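You operate a simulated robot arm through the tools that you are given. There is no shell and no other tool.

The job below is to be done with a simulated robot arm. You get a single attempt, and the scene is never put back.

TASK
Put things in order on the top of the wooden table. At the end: the silver steel die from the top of the wooden table stands where the grey stone pestle stood; the brown stick holder from the top of the wooden table stands where the silver steel die stood; the grey stone pestle stands where the red ring gauge stood; the red ring gauge is on the blue machine tray; whatever was shut is shut again. Leave all else as you found it, and nothing knocked over.

Only the result counts: the job must be done as asked and must still hold three seconds after the hand-in. Knocking over, shifting, dropping, spilling or breaking anything else fails it.

THE ROBOT
A 7-joint arm with a two-finger parallel gripper, fixed in place. Base frame: the origin is on the floor under the middle of its stand, x ahead of it, y to its left, z up; the work surface is at about z = 860. Readings come in mm, degrees, newtons and seconds.
With the tool pointing down near the work surface it reaches from about 100 to 640 mm from the base axis. Its first joint turns from -66.0 to 66.0 degrees. Payload 1.57 kg.
The tool frame sits at the grasp point between the pads (the TCP): z along the fingers, y along the line on which they close. The tips reach 30 mm beyond it. Largest opening 80 mm; finger width 17, thickness 12; the body of the gripper, 40 by 82 mm, starts 80 mm behind the TCP.
Orientation is told as [roll, pitch, yaw] about the base's x, y, z axes, in that order, counted from this pose: with the fingers straight down and closing along the base's y, the tool's x points along the base's -x, its y along +y and its z along -z.

THE INTERFACE
- The arm moves only by the tool move_arm. Its arguments are lists of equal length, an entry for each row: "delta_pos": the shift along the tool's x, y, z in mm, a list of three; "delta_rot": the turn, a rotation vector about the tool's x, y, z in degrees, a list of three; "fingers": the finger opening in mm, from 0 to 80. In form: {"delta_pos": [[tx, ty, tz], ...], "delta_rot": [[wx, wy, wz], ...], "fingers": [fingers, ...]}. A call has 1 to 20 rows; each row shifts and turns the commanded pose from where the row before left it, along the tool's axes as they then stand. Each row takes 0.2 s and may step no farther than 50 mm and 8.6 degrees from the row before; otherwise, or with a gripper value out of range, the whole call is refused. Where a pose cannot be reached the arm comes as near as it can. A force on the tool above 40 N (or 10 N above the force at the start of the call, whichever is more), or a blocked arm, ends the call early, and 0.2 s more pass. Each finger travels about 72 mm/s and halts on what it meets, pressing with about 36 N; the grip force reading is that of the motor and also rises with nothing between the fingers. The clock runs only during rows and for 0.2 s after the last one: add rows that do not move to give the fingers time. The reply holds the time, the measured pose of the TCP, the force on the tool along the base axes, the opening and the grip force, in the units named above and with some noise, with the torque about the TCP (base axes, N m) and any sound that the robot's microphone picked up, and new pictures: "views" is both (left out), scene, wrist or none.
- Cameras (640 x 400 px; columns grow to the right, rows downward): "scene" is fixed at [66.4, 435.3, 1432]; the picture's right is [-0.71, -0.71, 0.00], its down [-0.35, 0.35, -0.87] and it looks along [0.62, -0.61, -0.50] (base axes); focal length 375 px, centre (320, 200). "wrist" rides on the gripper at [72, -7, -122] in the tool frame; the picture's right is [0.09, 1.00, 0.00], its down [-0.84, 0.08, -0.54] and it looks along [-0.54, 0.05, 0.84] (tool axes); focal length 238 px, centre (320, 200). There is no depth. A picture from a camera that has moved, and an enlarged one, comes with that camera's place and axes in the base frame and with its lens.
- inspect(camera, box): a new picture of the part [left, top, right, bottom] of that camera's present view, enlarged. No time passes.
- job_done(): hands the job in; it is judged then, once.

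Places have to be worked out from the pictures, the camera data and where the tool is seen. Open the gripper and draw the arm clear of the work before you hand the job in, unless the task says otherwise.

The tools are called after "Request:" by a JSON object that holds its "api" and its "payload". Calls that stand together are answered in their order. move_arm: Moves the arm, as the interface text tells. Its arguments: {"type":"object","properties":{"delta_pos":{"type":"array","items":{"type":"array","items":{"type":"number"}}},"delta_rot":{"type":"array","items":{"type":"array","items":{"type":"number"}}},"fingers":{"type":"array","items":{"type":"number"}},"views":{"type":"string","enum":["both","scene","wrist","none"]}},"required":["delta_pos","delta_rot","fingers"]} The other tools are called the same way: inspect (camera, box) takes an enlarged picture of a part of a camera's view; job_done () hands the job in.

At the start:

```text
time_s: 0.0
tcp_pos: [400.2, -152.7, 1083.4]
orientation: [-0.1, 0.0, 0.0]
wrist_force: [0.5, -0.1, 0.0]
wrist_torque: [0.01, -0.02, 0.01]
finger_gap: 80.1
grip_force: 0.0
```

scene: 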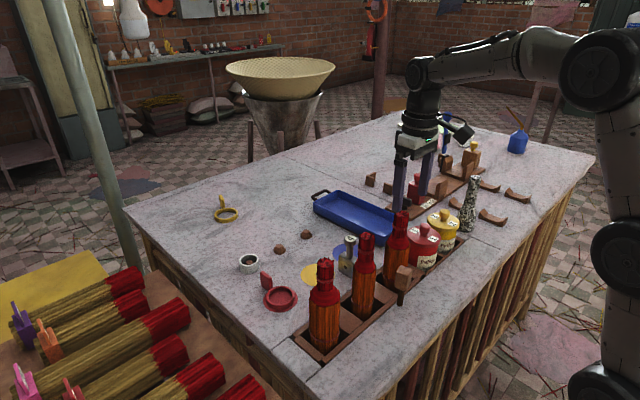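
wrist: 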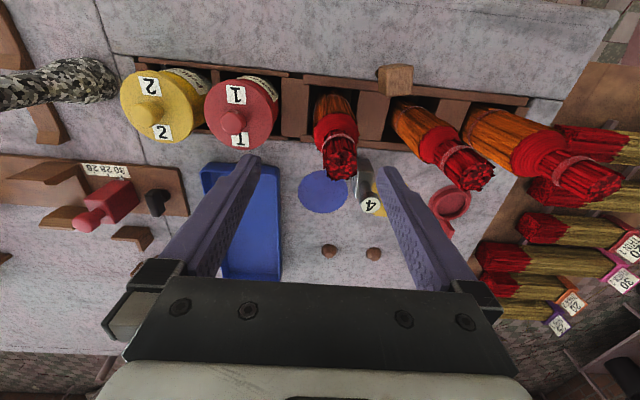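

I start by looking closely at the scene to identify the objects: die, pestle, stick holder, ring gauge, blue tray.

Request:
{"api": "inspect", "payload": {"camera": "scene", "box": [200, 160, 420, 360]}}

Request:
{"api": "inspect", "payload": {"camera": "scene", "box": [350, 110, 550, 290]}}

Request:
{"api": "inspect", "payload": {"camera": "wrist", "box": [0, 40, 320, 260]}}

Request:
{"api": "inspect", "payload": {"camera": "wrist", "box": [280, 40, 600, 280]}}

```text
2.00 times, centred on (310, 260) of scene
camera zoom: at [66.4, 435.3, 1432.0], right [-0.71, -0.71, 0.0], down [-0.35, 0.35, -0.87], along [0.62, -0.61, -0.5], focal length 751 px, centre (340, 80)
```

zoom: 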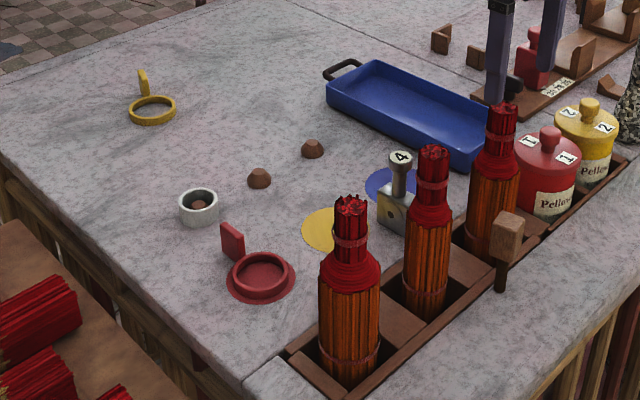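

```text
2.22 times, centred on (450, 200) of scene
camera zoom: at [66.4, 435.3, 1432.0], right [-0.71, -0.71, 0.0], down [-0.35, 0.35, -0.87], along [0.62, -0.61, -0.5], focal length 834 px, centre (31, 200)
```

zoom: 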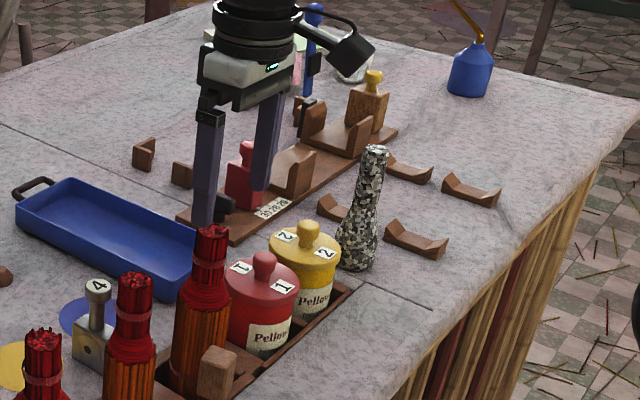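

```text
1.82 times, centred on (160, 150) of wrist
camera zoom: at [327.4, -158.7, 1205.5], right [-0.09, 1.0, 0.0], down [0.84, 0.08, 0.54], along [0.54, 0.05, -0.84], focal length 433 px, centre (611, 291)
```

zoom: 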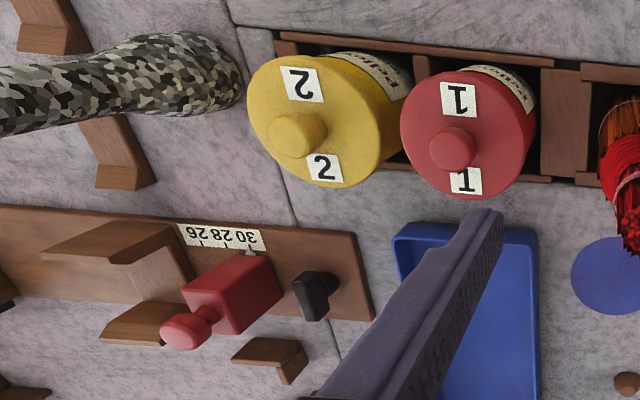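

```text
1.67 times, centred on (440, 160) of wrist
camera zoom: at [327.4, -158.7, 1205.5], right [-0.09, 1.0, 0.0], down [0.84, 0.08, 0.54], along [0.54, 0.05, -0.84], focal length 397 px, centre (120, 267)
```

zoom: 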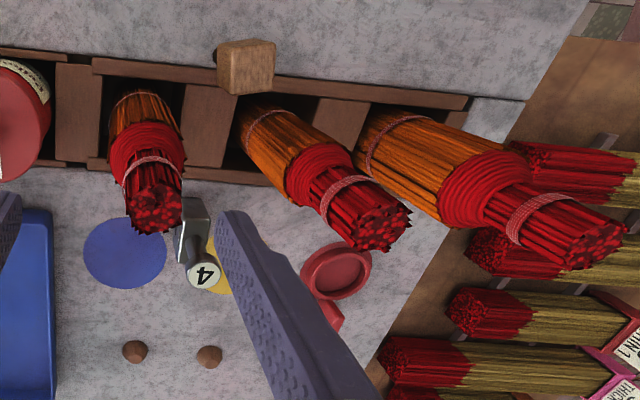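

I zoom in further on individual candidates to identify them.

Request:
{"api": "inspect", "payload": {"camera": "scene", "box": [220, 225, 320, 320]}}

Request:
{"api": "inspect", "payload": {"camera": "scene", "box": [320, 220, 420, 310]}}

Request:
{"api": "inspect", "payload": {"camera": "scene", "box": [430, 150, 550, 250]}}

Request:
{"api": "inspect", "payload": {"camera": "scene", "box": [350, 110, 450, 210]}}

Request:
{"api": "inspect", "payload": {"camera": "scene", "box": [430, 90, 550, 180]}}

Request:
{"api": "inspect", "payload": {"camera": "wrist", "box": [340, 40, 480, 140]}}

```text
4.21 times, centred on (270, 272) of scene
camera zoom: at [66.4, 435.3, 1432.0], right [-0.71, -0.71, 0.0], down [-0.35, 0.35, -0.87], along [0.62, -0.61, -0.5], focal length 1581 px, centre (530, -105)
```

zoom: 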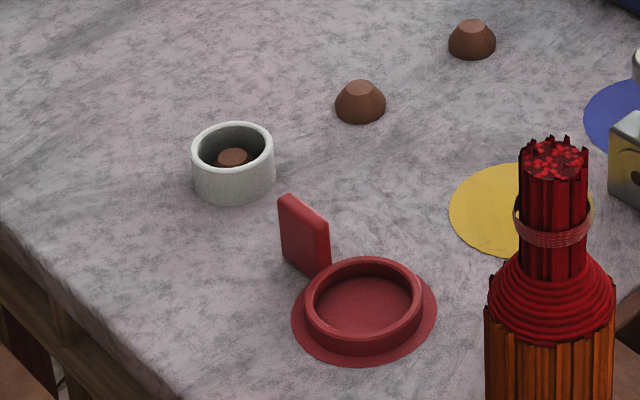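

```text
4.44 times, centred on (370, 265) of scene
camera zoom: at [66.4, 435.3, 1432.0], right [-0.71, -0.71, 0.0], down [-0.35, 0.35, -0.87], along [0.62, -0.61, -0.5], focal length 1669 px, centre (98, -89)
```

zoom: 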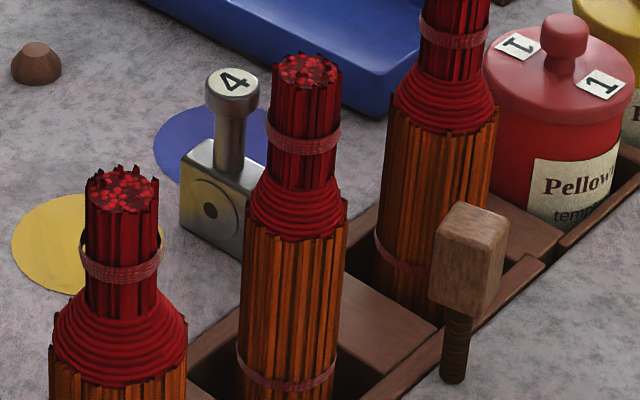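

```text
4.00 times, centred on (490, 200) of scene
camera zoom: at [66.4, 435.3, 1432.0], right [-0.71, -0.71, 0.0], down [-0.35, 0.35, -0.87], along [0.62, -0.61, -0.5], focal length 1502 px, centre (-360, 200)
```

zoom: 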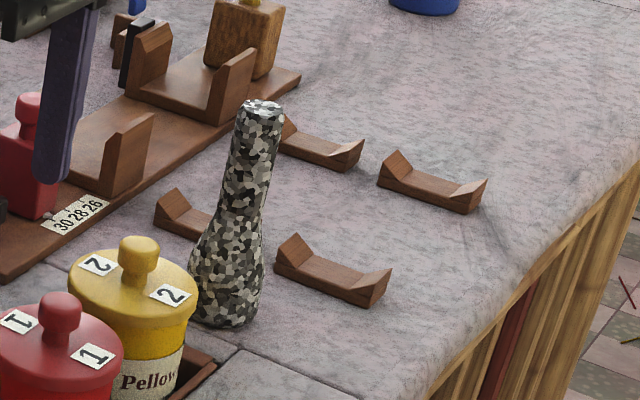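

```text
4.00 times, centred on (400, 160) of scene
camera zoom: at [66.4, 435.3, 1432.0], right [-0.71, -0.71, 0.0], down [-0.35, 0.35, -0.87], along [0.62, -0.61, -0.5], focal length 1502 px, centre (0, 360)
```

zoom: 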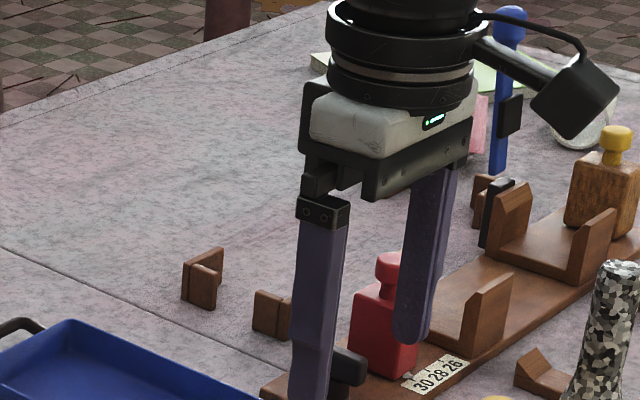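

```text
4.44 times, centred on (490, 135) of scene
camera zoom: at [66.4, 435.3, 1432.0], right [-0.71, -0.71, 0.0], down [-0.35, 0.35, -0.87], along [0.62, -0.61, -0.5], focal length 1669 px, centre (-436, 489)
```

zoom: 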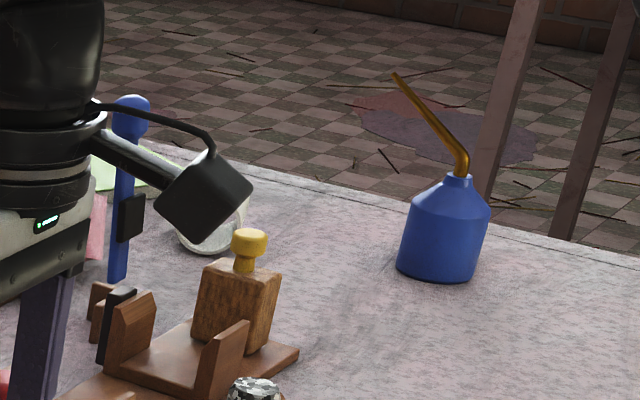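

```text
4.00 times, centred on (410, 90) of wrist
camera zoom: at [327.4, -158.7, 1205.5], right [-0.09, 1.0, 0.0], down [0.84, 0.08, 0.54], along [0.54, 0.05, -0.84], focal length 953 px, centre (-40, 640)
```

zoom: 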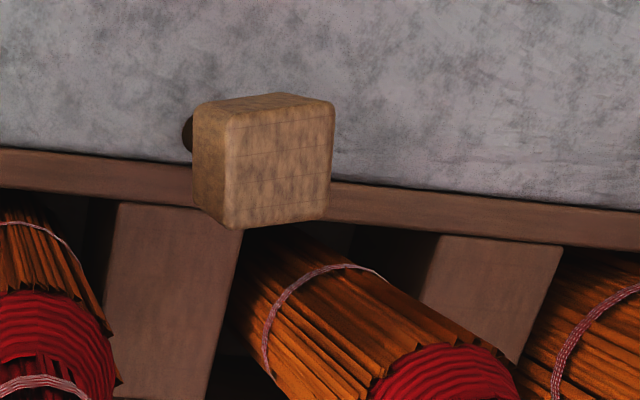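

The die looks to be the steel block with the "4" knob near (500,-80), the pestle is the mottled grey one near (383,-430), and the red ring gauge is near (540,90). I still need to settle which object is the brown stick holder, so I raise the arm and move it to −y for a look with the wrist camera.

Request:
{"api": "move_arm", "payload": {"delta_pos": [[15, -40, -20], [15, -40, -20], [15, -40, -20], [15, -40, -20], [15, -40, -20], [0, 0, 0]], "delta_rot": [[0, 0, 0], [0, 0, 0], [0, 0, 0], [0, 0, 0], [0, 0, 0], [0, 0, 0]], "fingers": [80, 80, 80, 80, 80, 80]}}

```text
time_s: 1.4
tcp_pos: [324.2, -352.3, 1183.7]
orientation: [0.0, 0.1, 0.1]
wrist_force: [-0.1, -0.2, -0.7]
wrist_torque: [0.01, 0.01, -0.02]
finger_gap: 80.1
grip_force: 0.1
camera wrist: at [251.6, -358.7, 1306.9], right [-0.09, 1.0, 0.0], down [0.84, 0.08, 0.54], along [0.54, 0.05, -0.84], focal length 238 px, centre (320, 200)
```

scene: 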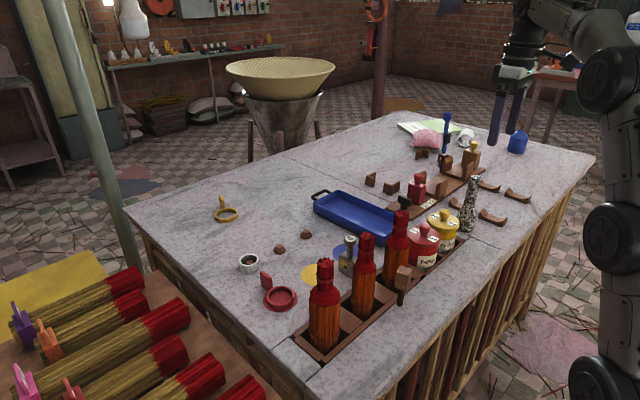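
wrist: 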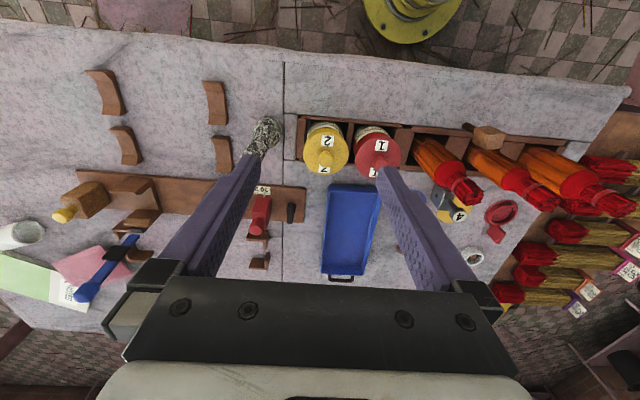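

The whole table shows now; I enlarge the parts.

Request:
{"api": "inspect", "payload": {"camera": "wrist", "box": [0, 60, 200, 310]}}

Request:
{"api": "inspect", "payload": {"camera": "wrist", "box": [200, 100, 320, 280]}}

Request:
{"api": "inspect", "payload": {"camera": "wrist", "box": [400, 100, 560, 280]}}

Request:
{"api": "inspect", "payload": {"camera": "scene", "box": [360, 100, 500, 220]}}

```text
1.60 times, centred on (100, 185) of wrist
camera zoom: at [251.6, -358.7, 1306.9], right [-0.09, 1.0, 0.0], down [0.84, 0.08, 0.54], along [0.54, 0.05, -0.84], focal length 381 px, centre (672, 224)
```

zoom: 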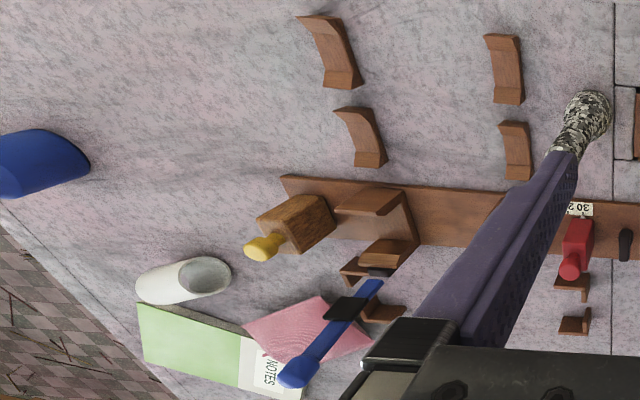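

```text
2.22 times, centred on (260, 190) of wrist
camera zoom: at [251.6, -358.7, 1306.9], right [-0.09, 1.0, 0.0], down [0.84, 0.08, 0.54], along [0.54, 0.05, -0.84], focal length 530 px, centre (453, 222)
```

zoom: 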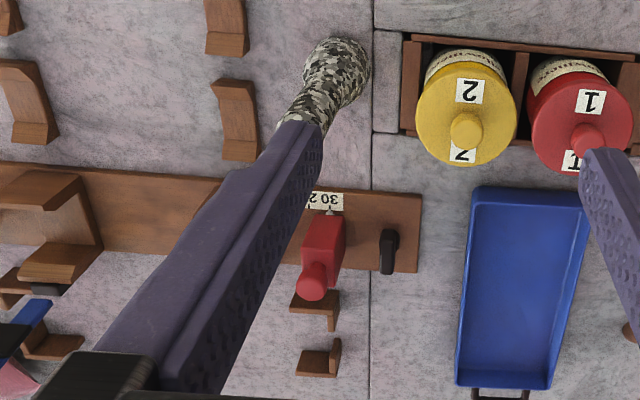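

```text
2.22 times, centred on (480, 190) of wrist
camera zoom: at [251.6, -358.7, 1306.9], right [-0.09, 1.0, 0.0], down [0.84, 0.08, 0.54], along [0.54, 0.05, -0.84], focal length 530 px, centre (-36, 222)
```

zoom: 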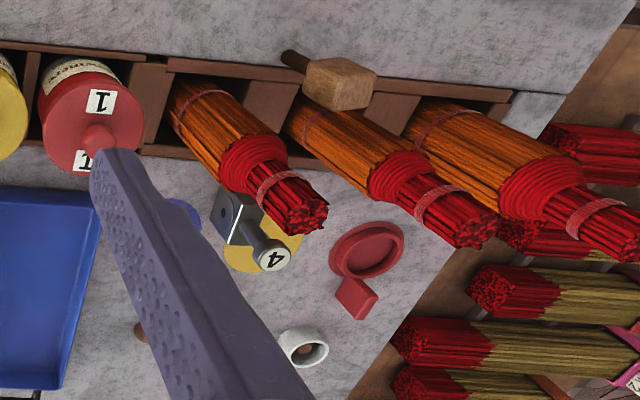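

```text
3.33 times, centred on (430, 160) of scene
camera zoom: at [66.4, 435.3, 1432.0], right [-0.71, -0.71, 0.0], down [-0.35, 0.35, -0.87], along [0.62, -0.61, -0.5], focal length 1251 px, centre (-47, 333)
```

zoom: 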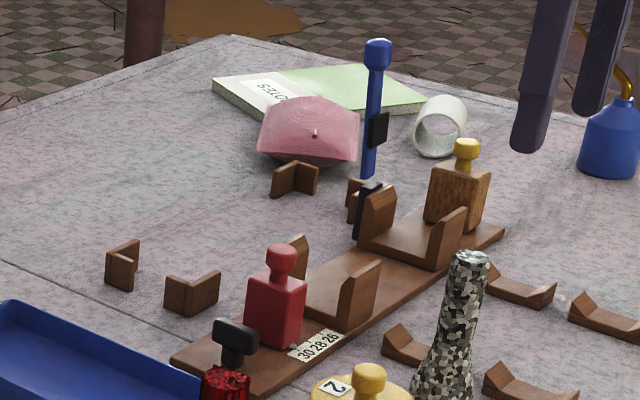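

The brown block on a dark stem near (350,-75) is the only reachable single brown item so far. I move the camera close to it for a better view.

Request:
{"api": "move_arm", "payload": {"delta_pos": [[5, 40, 12], [5, 40, 12], [5, 40, 12], [5, 40, 12], [5, 40, 12], [5, 40, 12], [4, 40, 12], [0, 0, 30]], "delta_rot": [[0, 0, 0], [0, 0, 0], [0, 0, 0], [0, 0, 0], [0, 0, 0], [0, 0, 0], [0, 0, 0], [0, 0, 0]], "fingers": [80, 80, 80, 80, 80, 80, 80, 80]}}

```text
time_s: 3.2
tcp_pos: [290.1, -72.7, 1068.4]
orientation: [0.0, 0.0, 0.0]
wrist_force: [0.6, 0.0, -0.1]
wrist_torque: [0.01, 0.03, 0.03]
finger_gap: 80.1
grip_force: 0.1
camera wrist: at [218.2, -77.9, 1192.2], right [-0.09, 1.0, 0.0], down [0.84, 0.08, 0.54], along [0.54, 0.05, -0.84], focal length 238 px, centre (320, 200)
```

scene: 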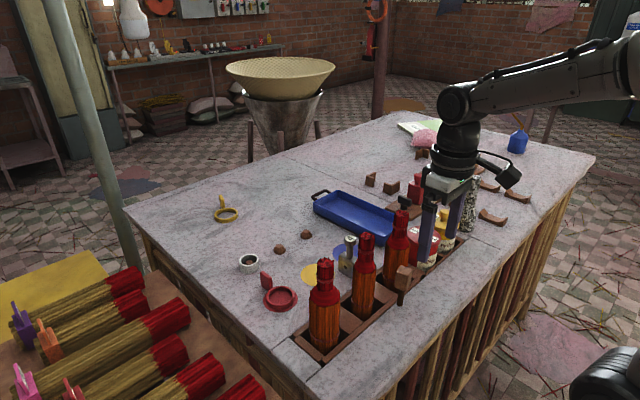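
wrist: 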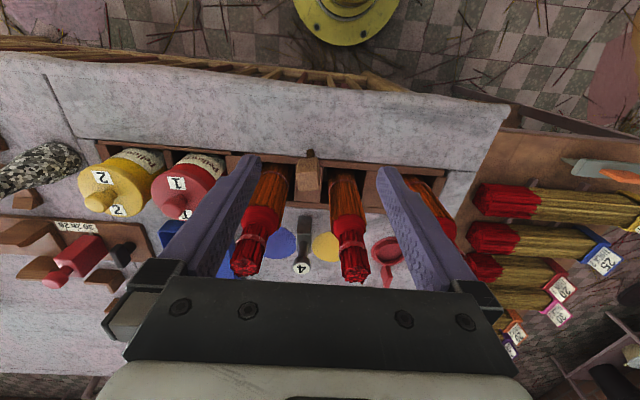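

Request:
{"api": "inspect", "payload": {"camera": "wrist", "box": [220, 130, 400, 280]}}

Request:
{"api": "inspect", "payload": {"camera": "wrist", "box": [440, 140, 640, 360]}}

Request:
{"api": "inspect", "payload": {"camera": "scene", "box": [370, 240, 440, 310]}}

Request:
{"api": "inspect", "payload": {"camera": "scene", "box": [0, 230, 270, 400]}}

Request:
{"api": "inspect", "payload": {"camera": "scene", "box": [80, 0, 290, 120]}}

```text
2.67 times, centred on (310, 205) of wrist
camera zoom: at [218.2, -77.9, 1192.2], right [-0.09, 1.0, 0.0], down [0.84, 0.08, 0.54], along [0.54, 0.05, -0.84], focal length 636 px, centre (347, 187)
```

zoom: 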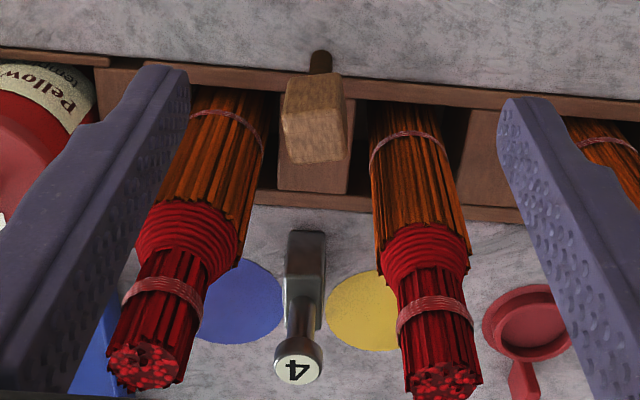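

```text
1.82 times, centred on (540, 250) of wrist
camera zoom: at [218.2, -77.9, 1192.2], right [-0.09, 1.0, 0.0], down [0.84, 0.08, 0.54], along [0.54, 0.05, -0.84], focal length 433 px, centre (-80, 109)
```

zoom: 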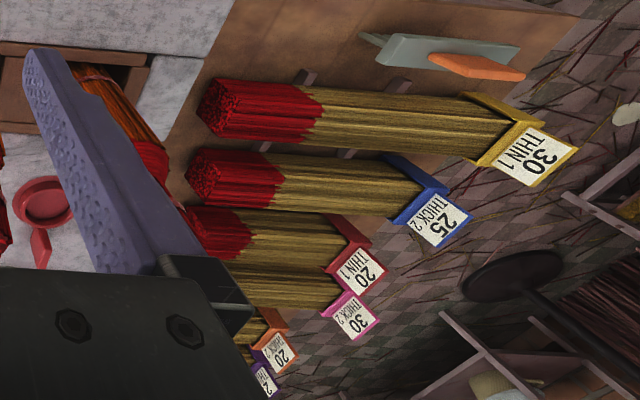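

```text
5.71 times, centred on (405, 275) of scene
camera zoom: at [66.4, 435.4, 1432.0], right [-0.71, -0.71, 0.0], down [-0.35, 0.35, -0.87], along [0.62, -0.61, -0.5], focal length 2145 px, centre (-166, -229)
```

zoom: 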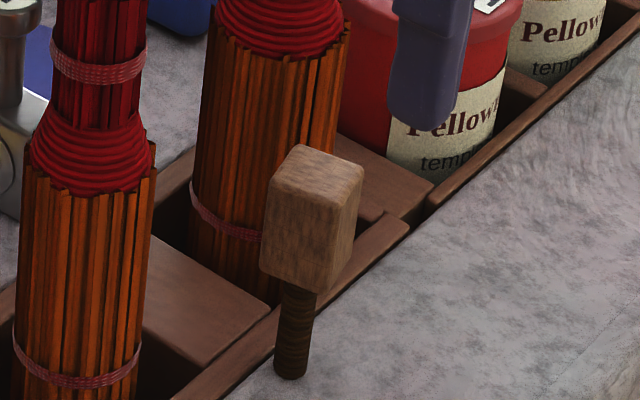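

```text
2.35 times, centred on (135, 315) of scene
camera zoom: at [66.4, 435.4, 1432.0], right [-0.71, -0.71, 0.0], down [-0.35, 0.35, -0.87], along [0.62, -0.61, -0.5], focal length 883 px, centre (755, -71)
```

zoom: 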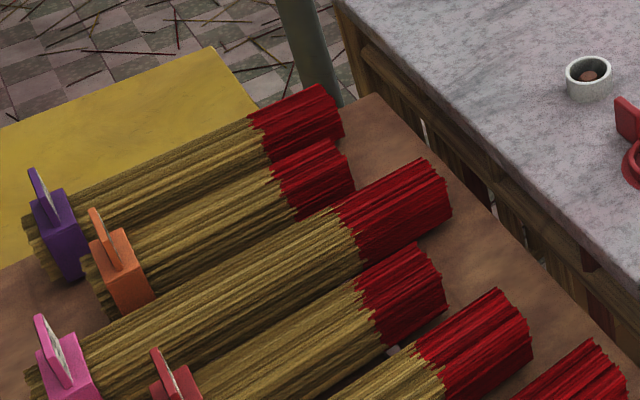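

```text
3.05 times, centred on (185, 60) of scene
camera zoom: at [66.4, 435.4, 1432.0], right [-0.71, -0.71, 0.0], down [-0.35, 0.35, -0.87], along [0.62, -0.61, -0.5], focal length 1144 px, centre (731, 627)
```

zoom: 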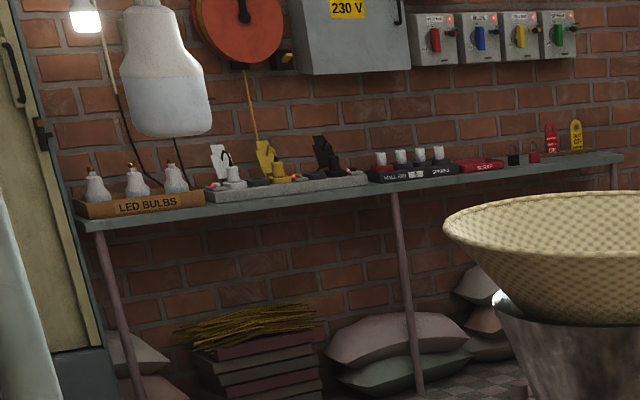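

The block on the stem looks like a small wooden mallet or holder; before deciding I look closely at the curved wooden pieces beyond the pestle.

Request:
{"api": "move_arm", "payload": {"delta_pos": [[0, 0, -40], [0, 0, -40], [10, -45, 0], [10, -45, 0], [10, -45, 0], [10, -45, 0], [0, -45, 0], [0, -45, 0], [0, -45, 0], [0, -45, 0], [0, 0, 20]], "delta_rot": [[0, 0, 0], [0, 0, 0], [0, 0, 0], [0, 0, 0], [0, 0, 0], [0, 0, 0], [0, 0, 0], [0, 0, 0], [0, 0, 0], [0, 0, 0], [0, 0, 0]], "fingers": [80, 80, 80, 80, 80, 80, 80, 80, 80, 80, 80]}}

```text
time_s: 5.6
tcp_pos: [251.4, -431.5, 1128.2]
orientation: [0.0, 0.0, -0.2]
wrist_force: [-0.8, 0.6, -1.1]
wrist_torque: [0.02, 0.0, 0.0]
finger_gap: 80.2
grip_force: 0.1
camera wrist: at [178.7, -438.5, 1251.7], right [-0.09, 1.0, 0.0], down [0.84, 0.08, 0.54], along [0.54, 0.05, -0.84], focal length 238 px, centre (320, 200)
```

scene: 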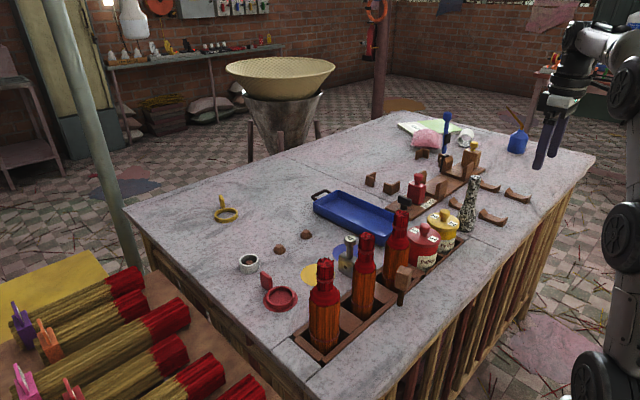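
wrist: 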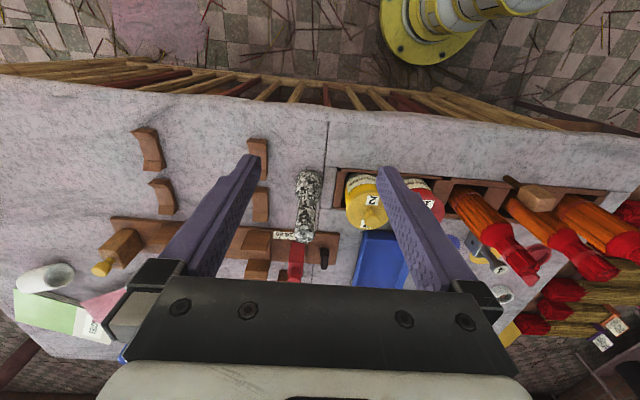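

Request:
{"api": "inspect", "payload": {"camera": "wrist", "box": [80, 110, 330, 290]}}

Request:
{"api": "inspect", "payload": {"camera": "wrist", "box": [330, 60, 640, 360]}}

Request:
{"api": "inspect", "payload": {"camera": "scene", "box": [470, 120, 640, 230]}}

Request:
{"api": "inspect", "payload": {"camera": "scene", "box": [385, 260, 425, 320]}}

```text
2.22 times, centred on (205, 200) of wrist
camera zoom: at [178.7, -438.5, 1251.7], right [-0.09, 1.0, 0.0], down [0.84, 0.08, 0.54], along [0.54, 0.05, -0.84], focal length 530 px, centre (576, 200)
```

zoom: 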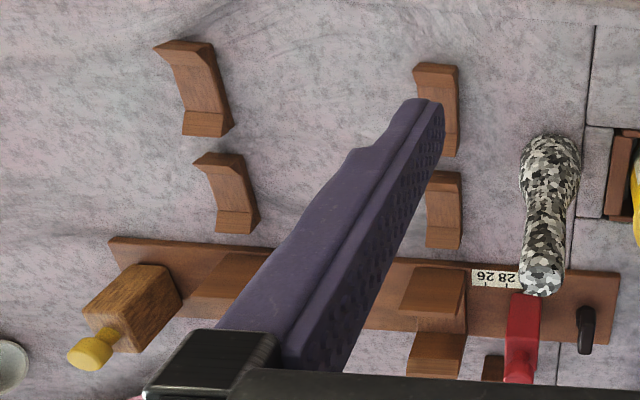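

```text
1.33 times, centred on (485, 210) of wrist
camera zoom: at [178.7, -438.5, 1251.7], right [-0.09, 1.0, 0.0], down [0.84, 0.08, 0.54], along [0.54, 0.05, -0.84], focal length 318 px, centre (100, 187)
```

zoom: 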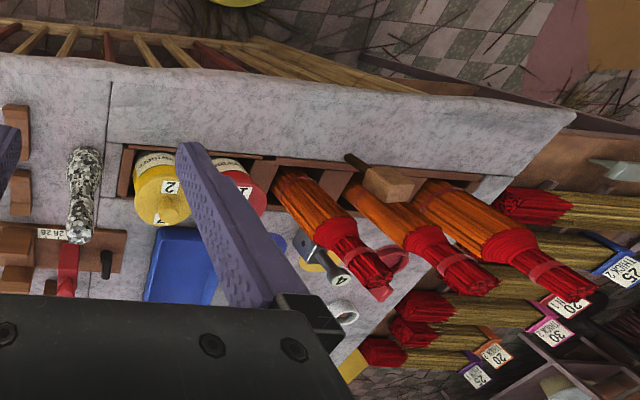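

```text
3.64 times, centred on (555, 175) of scene
camera zoom: at [66.4, 435.3, 1432.0], right [-0.71, -0.71, 0.0], down [-0.35, 0.35, -0.87], along [0.62, -0.61, -0.5], focal length 1365 px, centre (-534, 291)
```

zoom: 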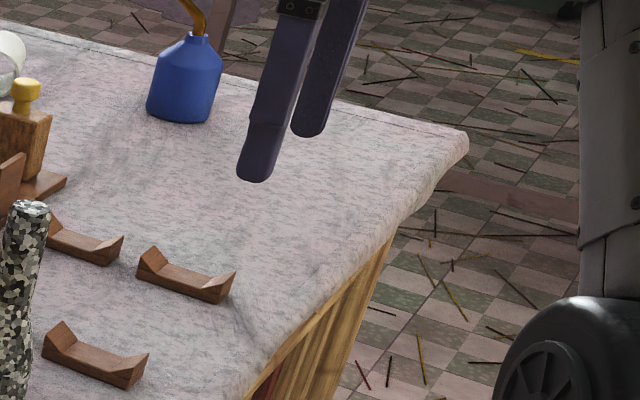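

```text
6.67 times, centred on (405, 290) of scene
camera zoom: at [66.4, 435.3, 1432.0], right [-0.71, -0.71, 0.0], down [-0.35, 0.35, -0.87], along [0.62, -0.61, -0.5], focal length 2503 px, centre (-247, -400)
```

zoom: 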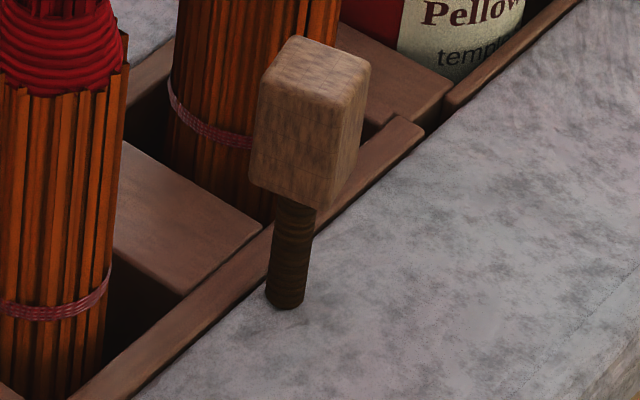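

I search the surroundings for lookalikes (other dies or holders not on the table), which would settle the identity.

Request:
{"api": "inspect", "payload": {"camera": "scene", "box": [380, 0, 640, 130]}}

Request:
{"api": "inspect", "payload": {"camera": "scene", "box": [0, 40, 200, 220]}}

Request:
{"api": "inspect", "payload": {"camera": "wrist", "box": [480, 220, 640, 400]}}

Request:
{"api": "inspect", "payload": {"camera": "wrist", "box": [0, 100, 140, 380]}}

Request:
{"api": "inspect", "payload": {"camera": "scene", "box": [380, 300, 640, 400]}}

```text
2.46 times, centred on (510, 65) of scene
camera zoom: at [66.4, 435.3, 1432.0], right [-0.71, -0.71, 0.0], down [-0.35, 0.35, -0.87], along [0.62, -0.61, -0.5], focal length 924 px, centre (-148, 532)
```

zoom: 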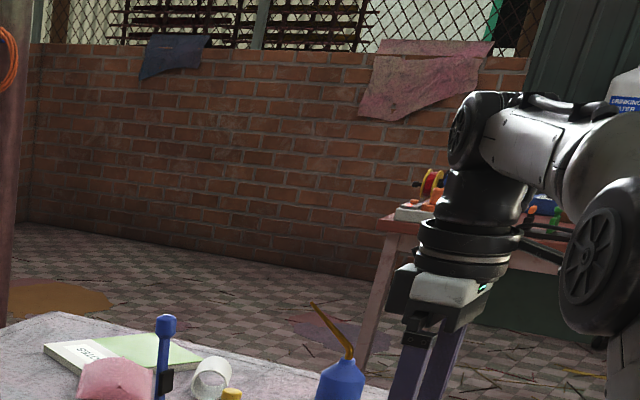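

```text
2.22 times, centred on (100, 130) of scene
camera zoom: at [66.4, 435.3, 1432.0], right [-0.71, -0.71, 0.0], down [-0.35, 0.35, -0.87], along [0.62, -0.61, -0.5], focal length 834 px, centre (809, 356)
```

zoom: 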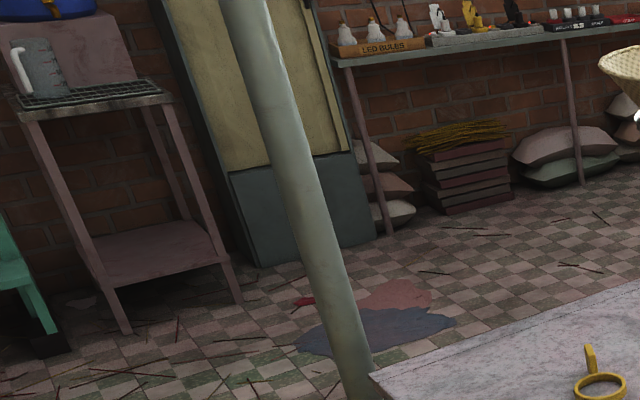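

```text
2.22 times, centred on (560, 310) of wrist
camera zoom: at [178.7, -438.5, 1251.7], right [-0.09, 1.0, 0.0], down [0.84, 0.08, 0.54], along [0.54, 0.05, -0.84], focal length 530 px, centre (-213, -44)
```

zoom: 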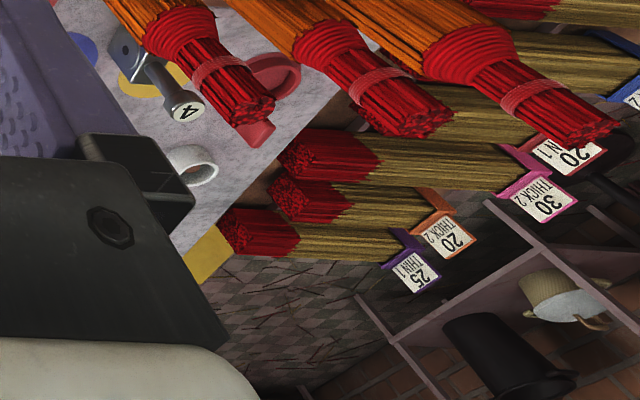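

```text
1.43 times, centred on (70, 240) of wrist
camera zoom: at [178.7, -438.5, 1251.7], right [-0.09, 1.0, 0.0], down [0.84, 0.08, 0.54], along [0.54, 0.05, -0.84], focal length 340 px, centre (677, 143)
```

zoom: 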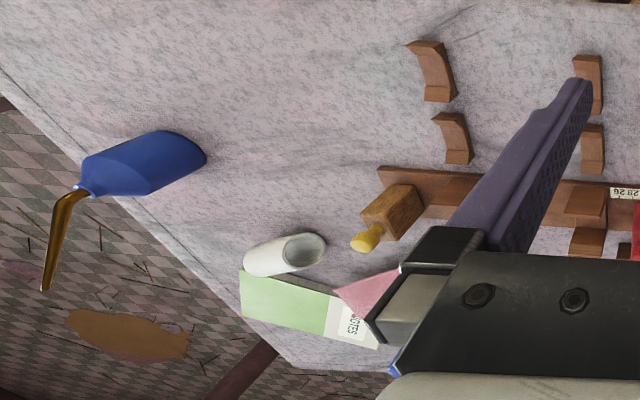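

```text
2.46 times, centred on (510, 350) of scene
camera zoom: at [66.4, 435.3, 1432.0], right [-0.71, -0.71, 0.0], down [-0.35, 0.35, -0.87], along [0.62, -0.61, -0.5], focal length 924 px, centre (-148, -169)
```

zoom: 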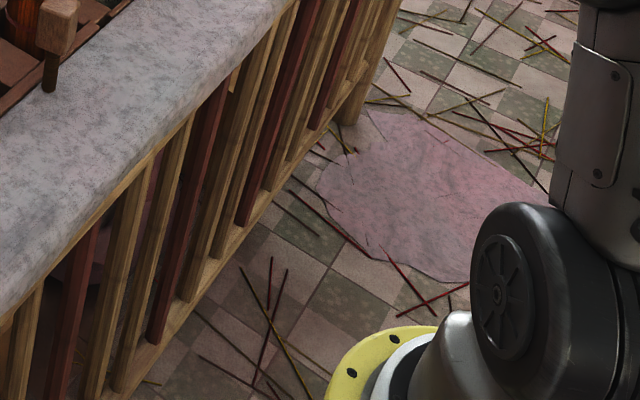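

No lookalikes in view. I turn and tilt the wrist to view the stemmed block from the side, fingers closed, staying on the near side of the rack.

Request:
{"api": "move_arm", "payload": {"delta_pos": [[0, 0, 0], [0, 0, 0], [0, 0, 0], [0, 0, 0], [0, 0, 0], [0, 0, 0], [0, 0, 0], [0, 0, 0], [0, 0, 0], [0, 0, 0], [0, 0, 0], [-41, -7, 15], [-41, -7, 15], [-41, -7, 15], [-41, -7, 15], [-41, -7, 15], [-41, -7, 15], [-41, -7, 15], [0, 0, 0]], "delta_rot": [[0, 0, -8.2], [0, 0, -8.2], [0, 0, -8.2], [0, 0, -8.2], [0, 0, -8.2], [0, 0, -8.2], [0, 0, -8.2], [0, 0, -8.2], [0, 0, -8.2], [0, 0, -8.2], [0, 0, -8], [0, 0, 0], [0, 0, 0], [0, 0, 0], [0, 0, 0], [0, 0, 0], [0, 0, 0], [0, 0, 0], [0, 0, 0]], "fingers": [0, 0, 0, 0, 0, 0, 0, 0, 0, 0, 0, 0, 0, 0, 0, 0, 0, 0, 0]}}

```text
time_s: 9.6
tcp_pos: [300.4, -145.2, 1022.8]
orientation: [0.0, 0.0, 90.0]
wrist_force: [-0.6, -0.5, 0.3]
wrist_torque: [0.01, 0.0, 0.0]
finger_gap: 0.0
grip_force: 21.0
camera wrist: at [306.4, -216.3, 1145.7], right [-1.0, -0.09, 0.0], down [-0.08, 0.84, 0.54], along [-0.05, 0.54, -0.84], focal length 238 px, centre (320, 200)
```

scene: 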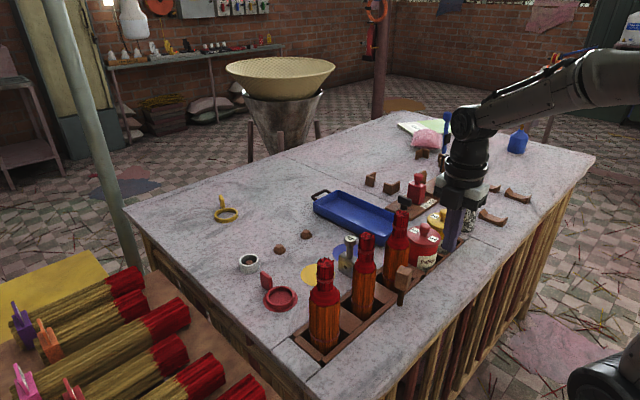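
wrist: 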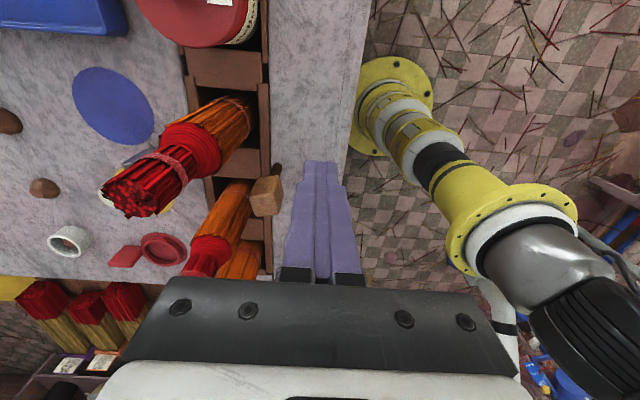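

Now I tilt the tool up about its y axis so the camera looks nearer to horizontal.

Request:
{"api": "move_arm", "payload": {"delta_pos": [[0, 0, 0], [0, 0, 0], [0, 0, 0], [0, 0, 0], [0, 0, 0]], "delta_rot": [[0, -8.5, 0], [0, -8.5, 0], [0, -8.5, 0], [0, -8.5, 0], [0, 0, 0]], "fingers": [0, 0, 0, 0, 0]}}

```text
time_s: 10.8
tcp_pos: [300.7, -144.8, 1024.0]
orientation: [-0.1, -34.1, 90.0]
wrist_force: [0.0, -0.2, 0.4]
wrist_torque: [0.01, 0.02, -0.01]
finger_gap: 0.1
grip_force: 22.1
camera wrist: at [306.3, -273.1, 1085.3], right [-1.0, -0.08, -0.05], down [-0.08, 0.39, 0.92], along [-0.05, 0.92, -0.39], focal length 238 px, centre (320, 200)
```

scene: 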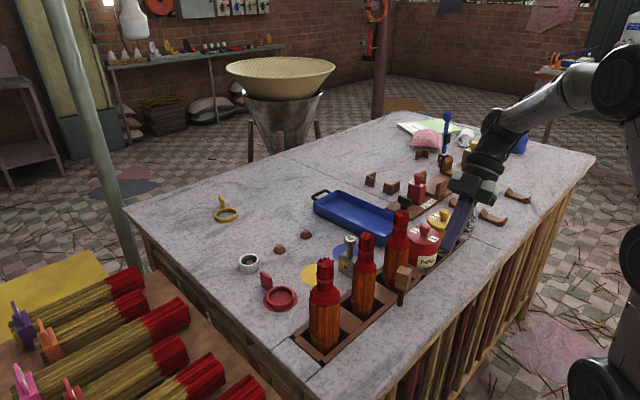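
wrist: 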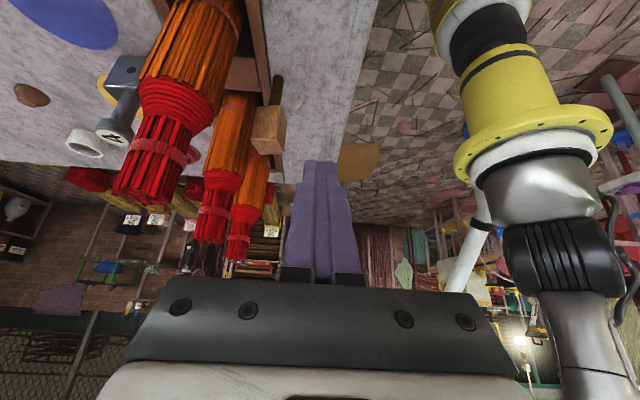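

Request:
{"api": "inspect", "payload": {"camera": "wrist", "box": [230, 60, 310, 170]}}

Request:
{"api": "inspect", "payload": {"camera": "wrist", "box": [0, 20, 160, 170]}}

Request:
{"api": "inspect", "payload": {"camera": "wrist", "box": [0, 160, 320, 320]}}

```text
3.64 times, centred on (270, 115) of wrist
camera zoom: at [306.3, -273.1, 1085.3], right [-1.0, -0.08, -0.05], down [-0.08, 0.39, 0.92], along [-0.05, 0.92, -0.39], focal length 867 px, centre (502, 509)
```

zoom: 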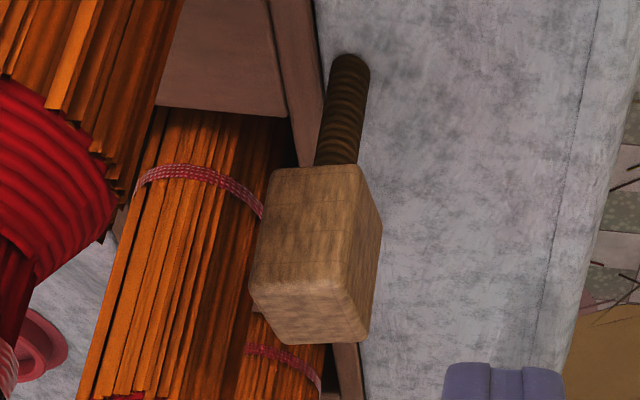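

```text
2.67 times, centred on (80, 95) of wrist
camera zoom: at [306.3, -273.1, 1085.3], right [-1.0, -0.08, -0.05], down [-0.08, 0.39, 0.92], along [-0.05, 0.92, -0.39], focal length 636 px, centre (960, 480)
```

zoom: 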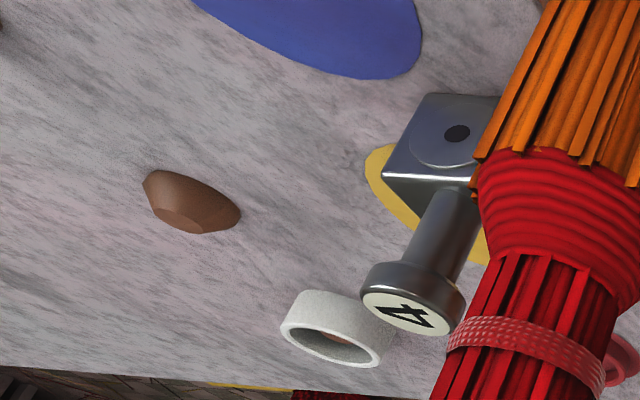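

```text
2.00 times, centred on (160, 240) of wrist
camera zoom: at [306.3, -273.1, 1085.3], right [-1.0, -0.08, -0.05], down [-0.08, 0.39, 0.92], along [-0.05, 0.92, -0.39], focal length 477 px, centre (640, 120)
```

zoom: 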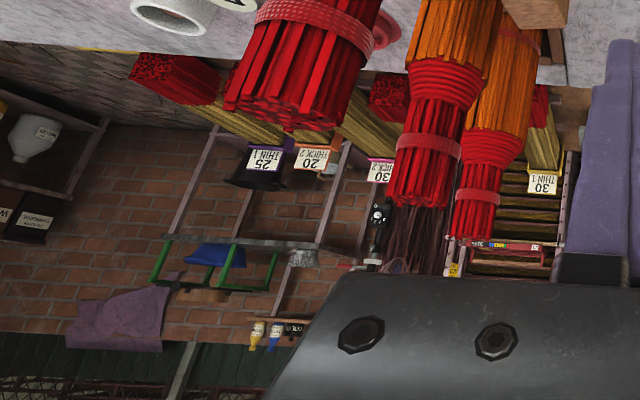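

It is a free-standing brown wooden block on a stem, standing upright on the table, and the only unique reachable brown movable object; I take it as the stick holder. Now I straighten the wrist, rise, and go look at the red ring gauge from above.

Request:
{"api": "move_arm", "payload": {"delta_pos": [[0, 0, 0], [0, 0, 0], [0, 0, 0], [0, 0, 0], [0, 0, -20], [0, 0, -20], [0, 0, -20], [0, 0, -20], [0, 0, 0], [0, 0, 0], [0, 0, 0], [0, 0, 0], [0, 0, 0], [0, 0, 0], [0, 0, 0]], "delta_rot": [[0, 8.5, 0], [0, 8.5, 0], [0, 8.5, 0], [0, 8.5, 0], [0, 0, 8.2], [0, 0, 8.2], [0, 0, 8.2], [0, 0, 8.2], [0, 0, 8.2], [0, 0, 8.2], [0, 0, 8.2], [0, 0, 8.2], [0, 0, 8.2], [0, 0, 8.2], [0, 0, 8]], "fingers": [0, 0, 0, 0, 0, 0, 0, 0, 0, 0, 0, 0, 0, 0, 0], "views": "none"}}

Request:
{"api": "move_arm", "payload": {"delta_pos": [[-16, 40, 4], [-16, 40, 4], [-16, 40, 4], [-16, 40, 4], [-17, 40, 4], [-17, 40, 4], [0, 0, 0]], "delta_rot": [[0, 0, 0], [0, 0, 0], [0, 0, 0], [0, 0, 0], [0, 0, 0], [0, 0, 0], [0, 0, 0]], "fingers": [0, 0, 0, 0, 0, 0, 0]}}

```text
time_s: 14.0
tcp_pos: [299.9, -144.5, 1103.9]
orientation: [0.0, 0.0, 0.0]
wrist_force: [-0.3, 0.1, 0.1]
wrist_torque: [0.01, -0.03, 0.01]
finger_gap: 0.0
grip_force: 21.5
```

```text
time_s: 15.6
tcp_pos: [398.3, 93.9, 1079.9]
orientation: [0.0, 0.0, -0.1]
wrist_force: [-0.7, 0.7, 0.1]
wrist_torque: [0.01, 0.01, 0.0]
finger_gap: 0.3
grip_force: 21.3
camera wrist: at [325.9, 88.6, 1203.0], right [-0.09, 1.0, 0.0], down [0.84, 0.08, 0.54], along [0.54, 0.05, -0.84], focal length 238 px, centre (320, 200)
```

scene: 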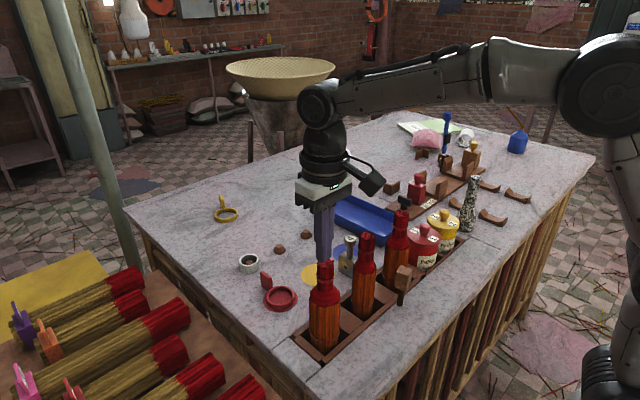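
wrist: 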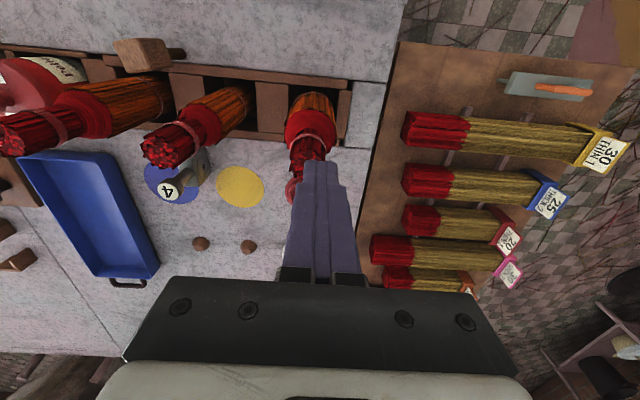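

The ring gauge is hidden behind the closed fingers; I shift sideways to −y and a bit forward for a clear view of the ring, discs and die.

Request:
{"api": "move_arm", "payload": {"delta_pos": [[-5, -32, -5], [-5, -32, -5], [-5, -32, -5], [0, 0, 0]], "delta_rot": [[0, 0, 0], [0, 0, 0], [0, 0, 0], [0, 0, 0]], "fingers": [0, 0, 0, 0], "views": "wrist"}}

```text
time_s: 16.6
tcp_pos: [414.2, -1.5, 1094.5]
orientation: [0.0, 0.0, 0.1]
wrist_force: [1.4, 0.1, 0.2]
wrist_torque: [0.01, -0.02, -0.01]
finger_gap: 0.0
grip_force: 21.7
camera wrist: at [341.1, -7.7, 1217.7], right [-0.09, 1.0, 0.0], down [0.84, 0.08, 0.54], along [0.54, 0.05, -0.84], focal length 238 px, centre (320, 200)
```

wrist: 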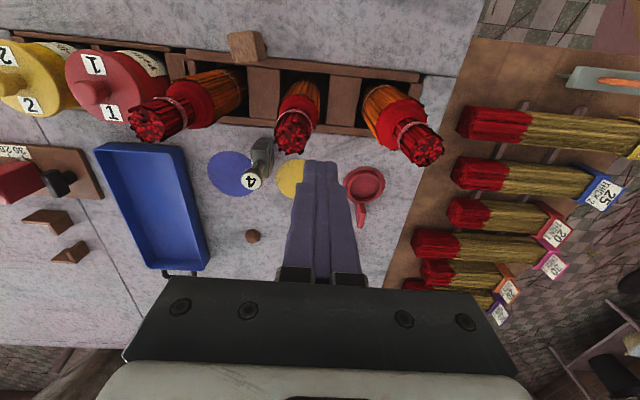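

Request:
{"api": "inspect", "payload": {"camera": "wrist", "box": [320, 140, 420, 250]}}

Request:
{"api": "inspect", "payload": {"camera": "wrist", "box": [190, 120, 310, 210]}}

Request:
{"api": "inspect", "payload": {"camera": "wrist", "box": [80, 120, 230, 290]}}

Request:
{"api": "inspect", "payload": {"camera": "wrist", "box": [200, 20, 300, 110]}}

```text
3.64 times, centred on (370, 195) of wrist
camera zoom: at [341.1, -7.7, 1217.7], right [-0.09, 1.0, 0.0], down [0.84, 0.08, 0.54], along [0.54, 0.05, -0.84], focal length 867 px, centre (138, 218)
```

zoom: 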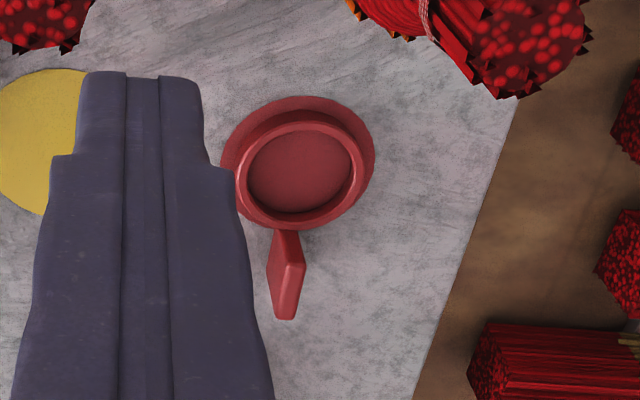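

```text
4.44 times, centred on (250, 165) of wrist
camera zoom: at [341.1, -7.7, 1217.7], right [-0.09, 1.0, 0.0], down [0.84, 0.08, 0.54], along [0.54, 0.05, -0.84], focal length 1059 px, centre (631, 356)
```

zoom: 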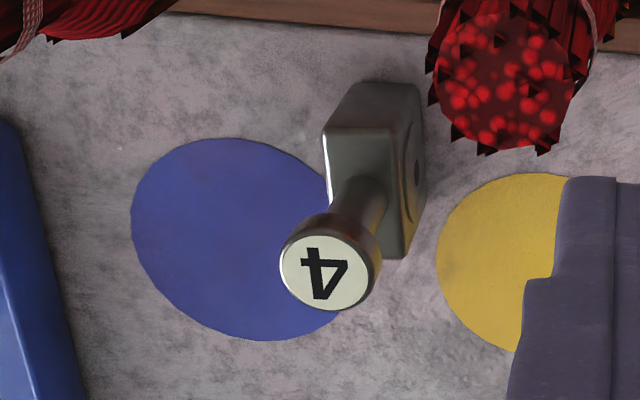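

```text
2.35 times, centred on (155, 205) of wrist
camera zoom: at [341.1, -7.7, 1217.7], right [-0.09, 1.0, 0.0], down [0.84, 0.08, 0.54], along [0.54, 0.05, -0.84], focal length 561 px, centre (708, 188)
```

zoom: 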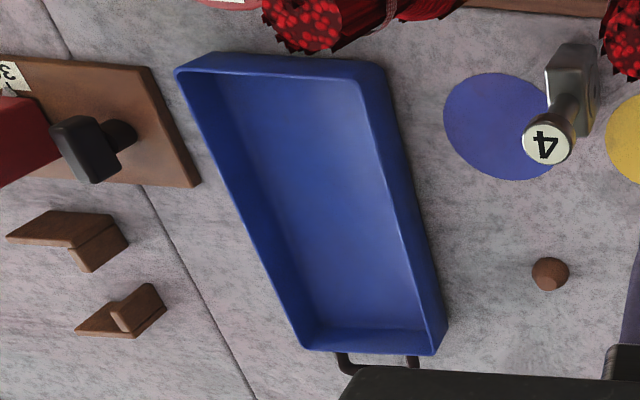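

```text
4.44 times, centred on (250, 65) of wrist
camera zoom: at [341.1, -7.7, 1217.7], right [-0.09, 1.0, 0.0], down [0.84, 0.08, 0.54], along [0.54, 0.05, -0.84], focal length 1059 px, centre (631, 800)
```

zoom: 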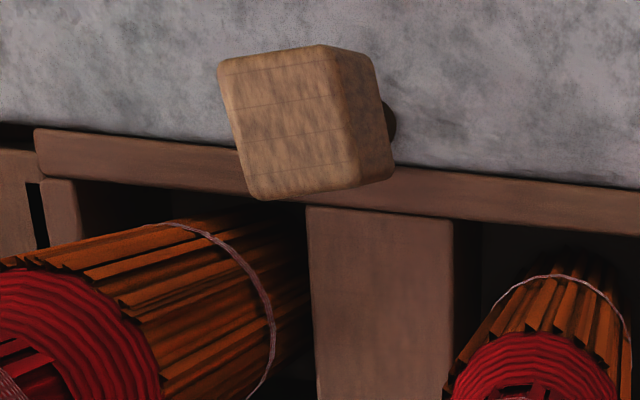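

Ring gauge: ring centre ≈ (531.5, 85), tab at x≈563–595, y≈85.5, top z≈897, about 8 mm thick along y. I move above the tab and look again before descending.

Request:
{"api": "move_arm", "payload": {"delta_pos": [[-41.7, 21.8, 0], [-41.7, 21.8, 0], [-41.7, 21.8, 0], [-41.7, 21.6, 0], [0, 0, 40], [0, 0, 40], [0, 0, 0]], "delta_rot": [[0, 0, 0], [0, 0, 0], [0, 0, 0], [0, 0, 0], [0, 0, 0], [0, 0, 0], [0, 0, 0]], "fingers": [50, 50, 50, 50, 50, 50, 50]}}

```text
time_s: 18.2
tcp_pos: [580.5, 86.8, 1015.3]
orientation: [0.0, 0.0, 0.0]
wrist_force: [0.1, -0.8, 1.0]
wrist_torque: [0.02, -0.01, -0.01]
finger_gap: 50.0
grip_force: 0.2
camera wrist: at [506.5, 80.4, 1137.7], right [-0.09, 1.0, 0.0], down [0.84, 0.08, 0.54], along [0.54, 0.05, -0.84], focal length 238 px, centre (320, 200)
```

scene: 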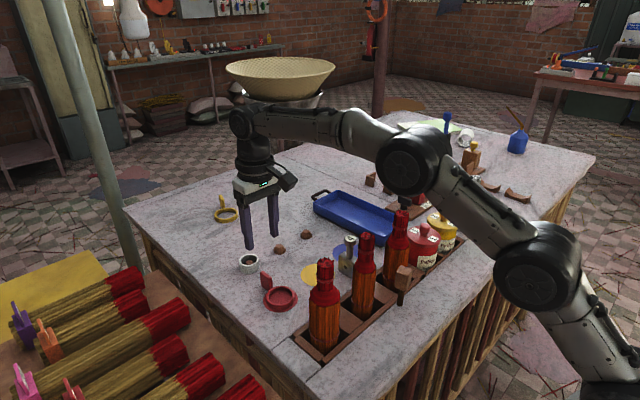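
wrist: 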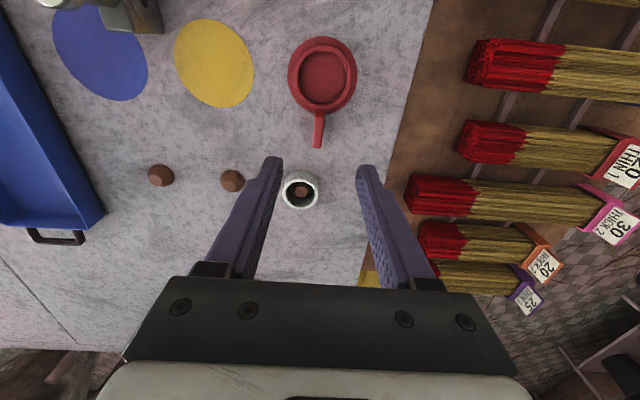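

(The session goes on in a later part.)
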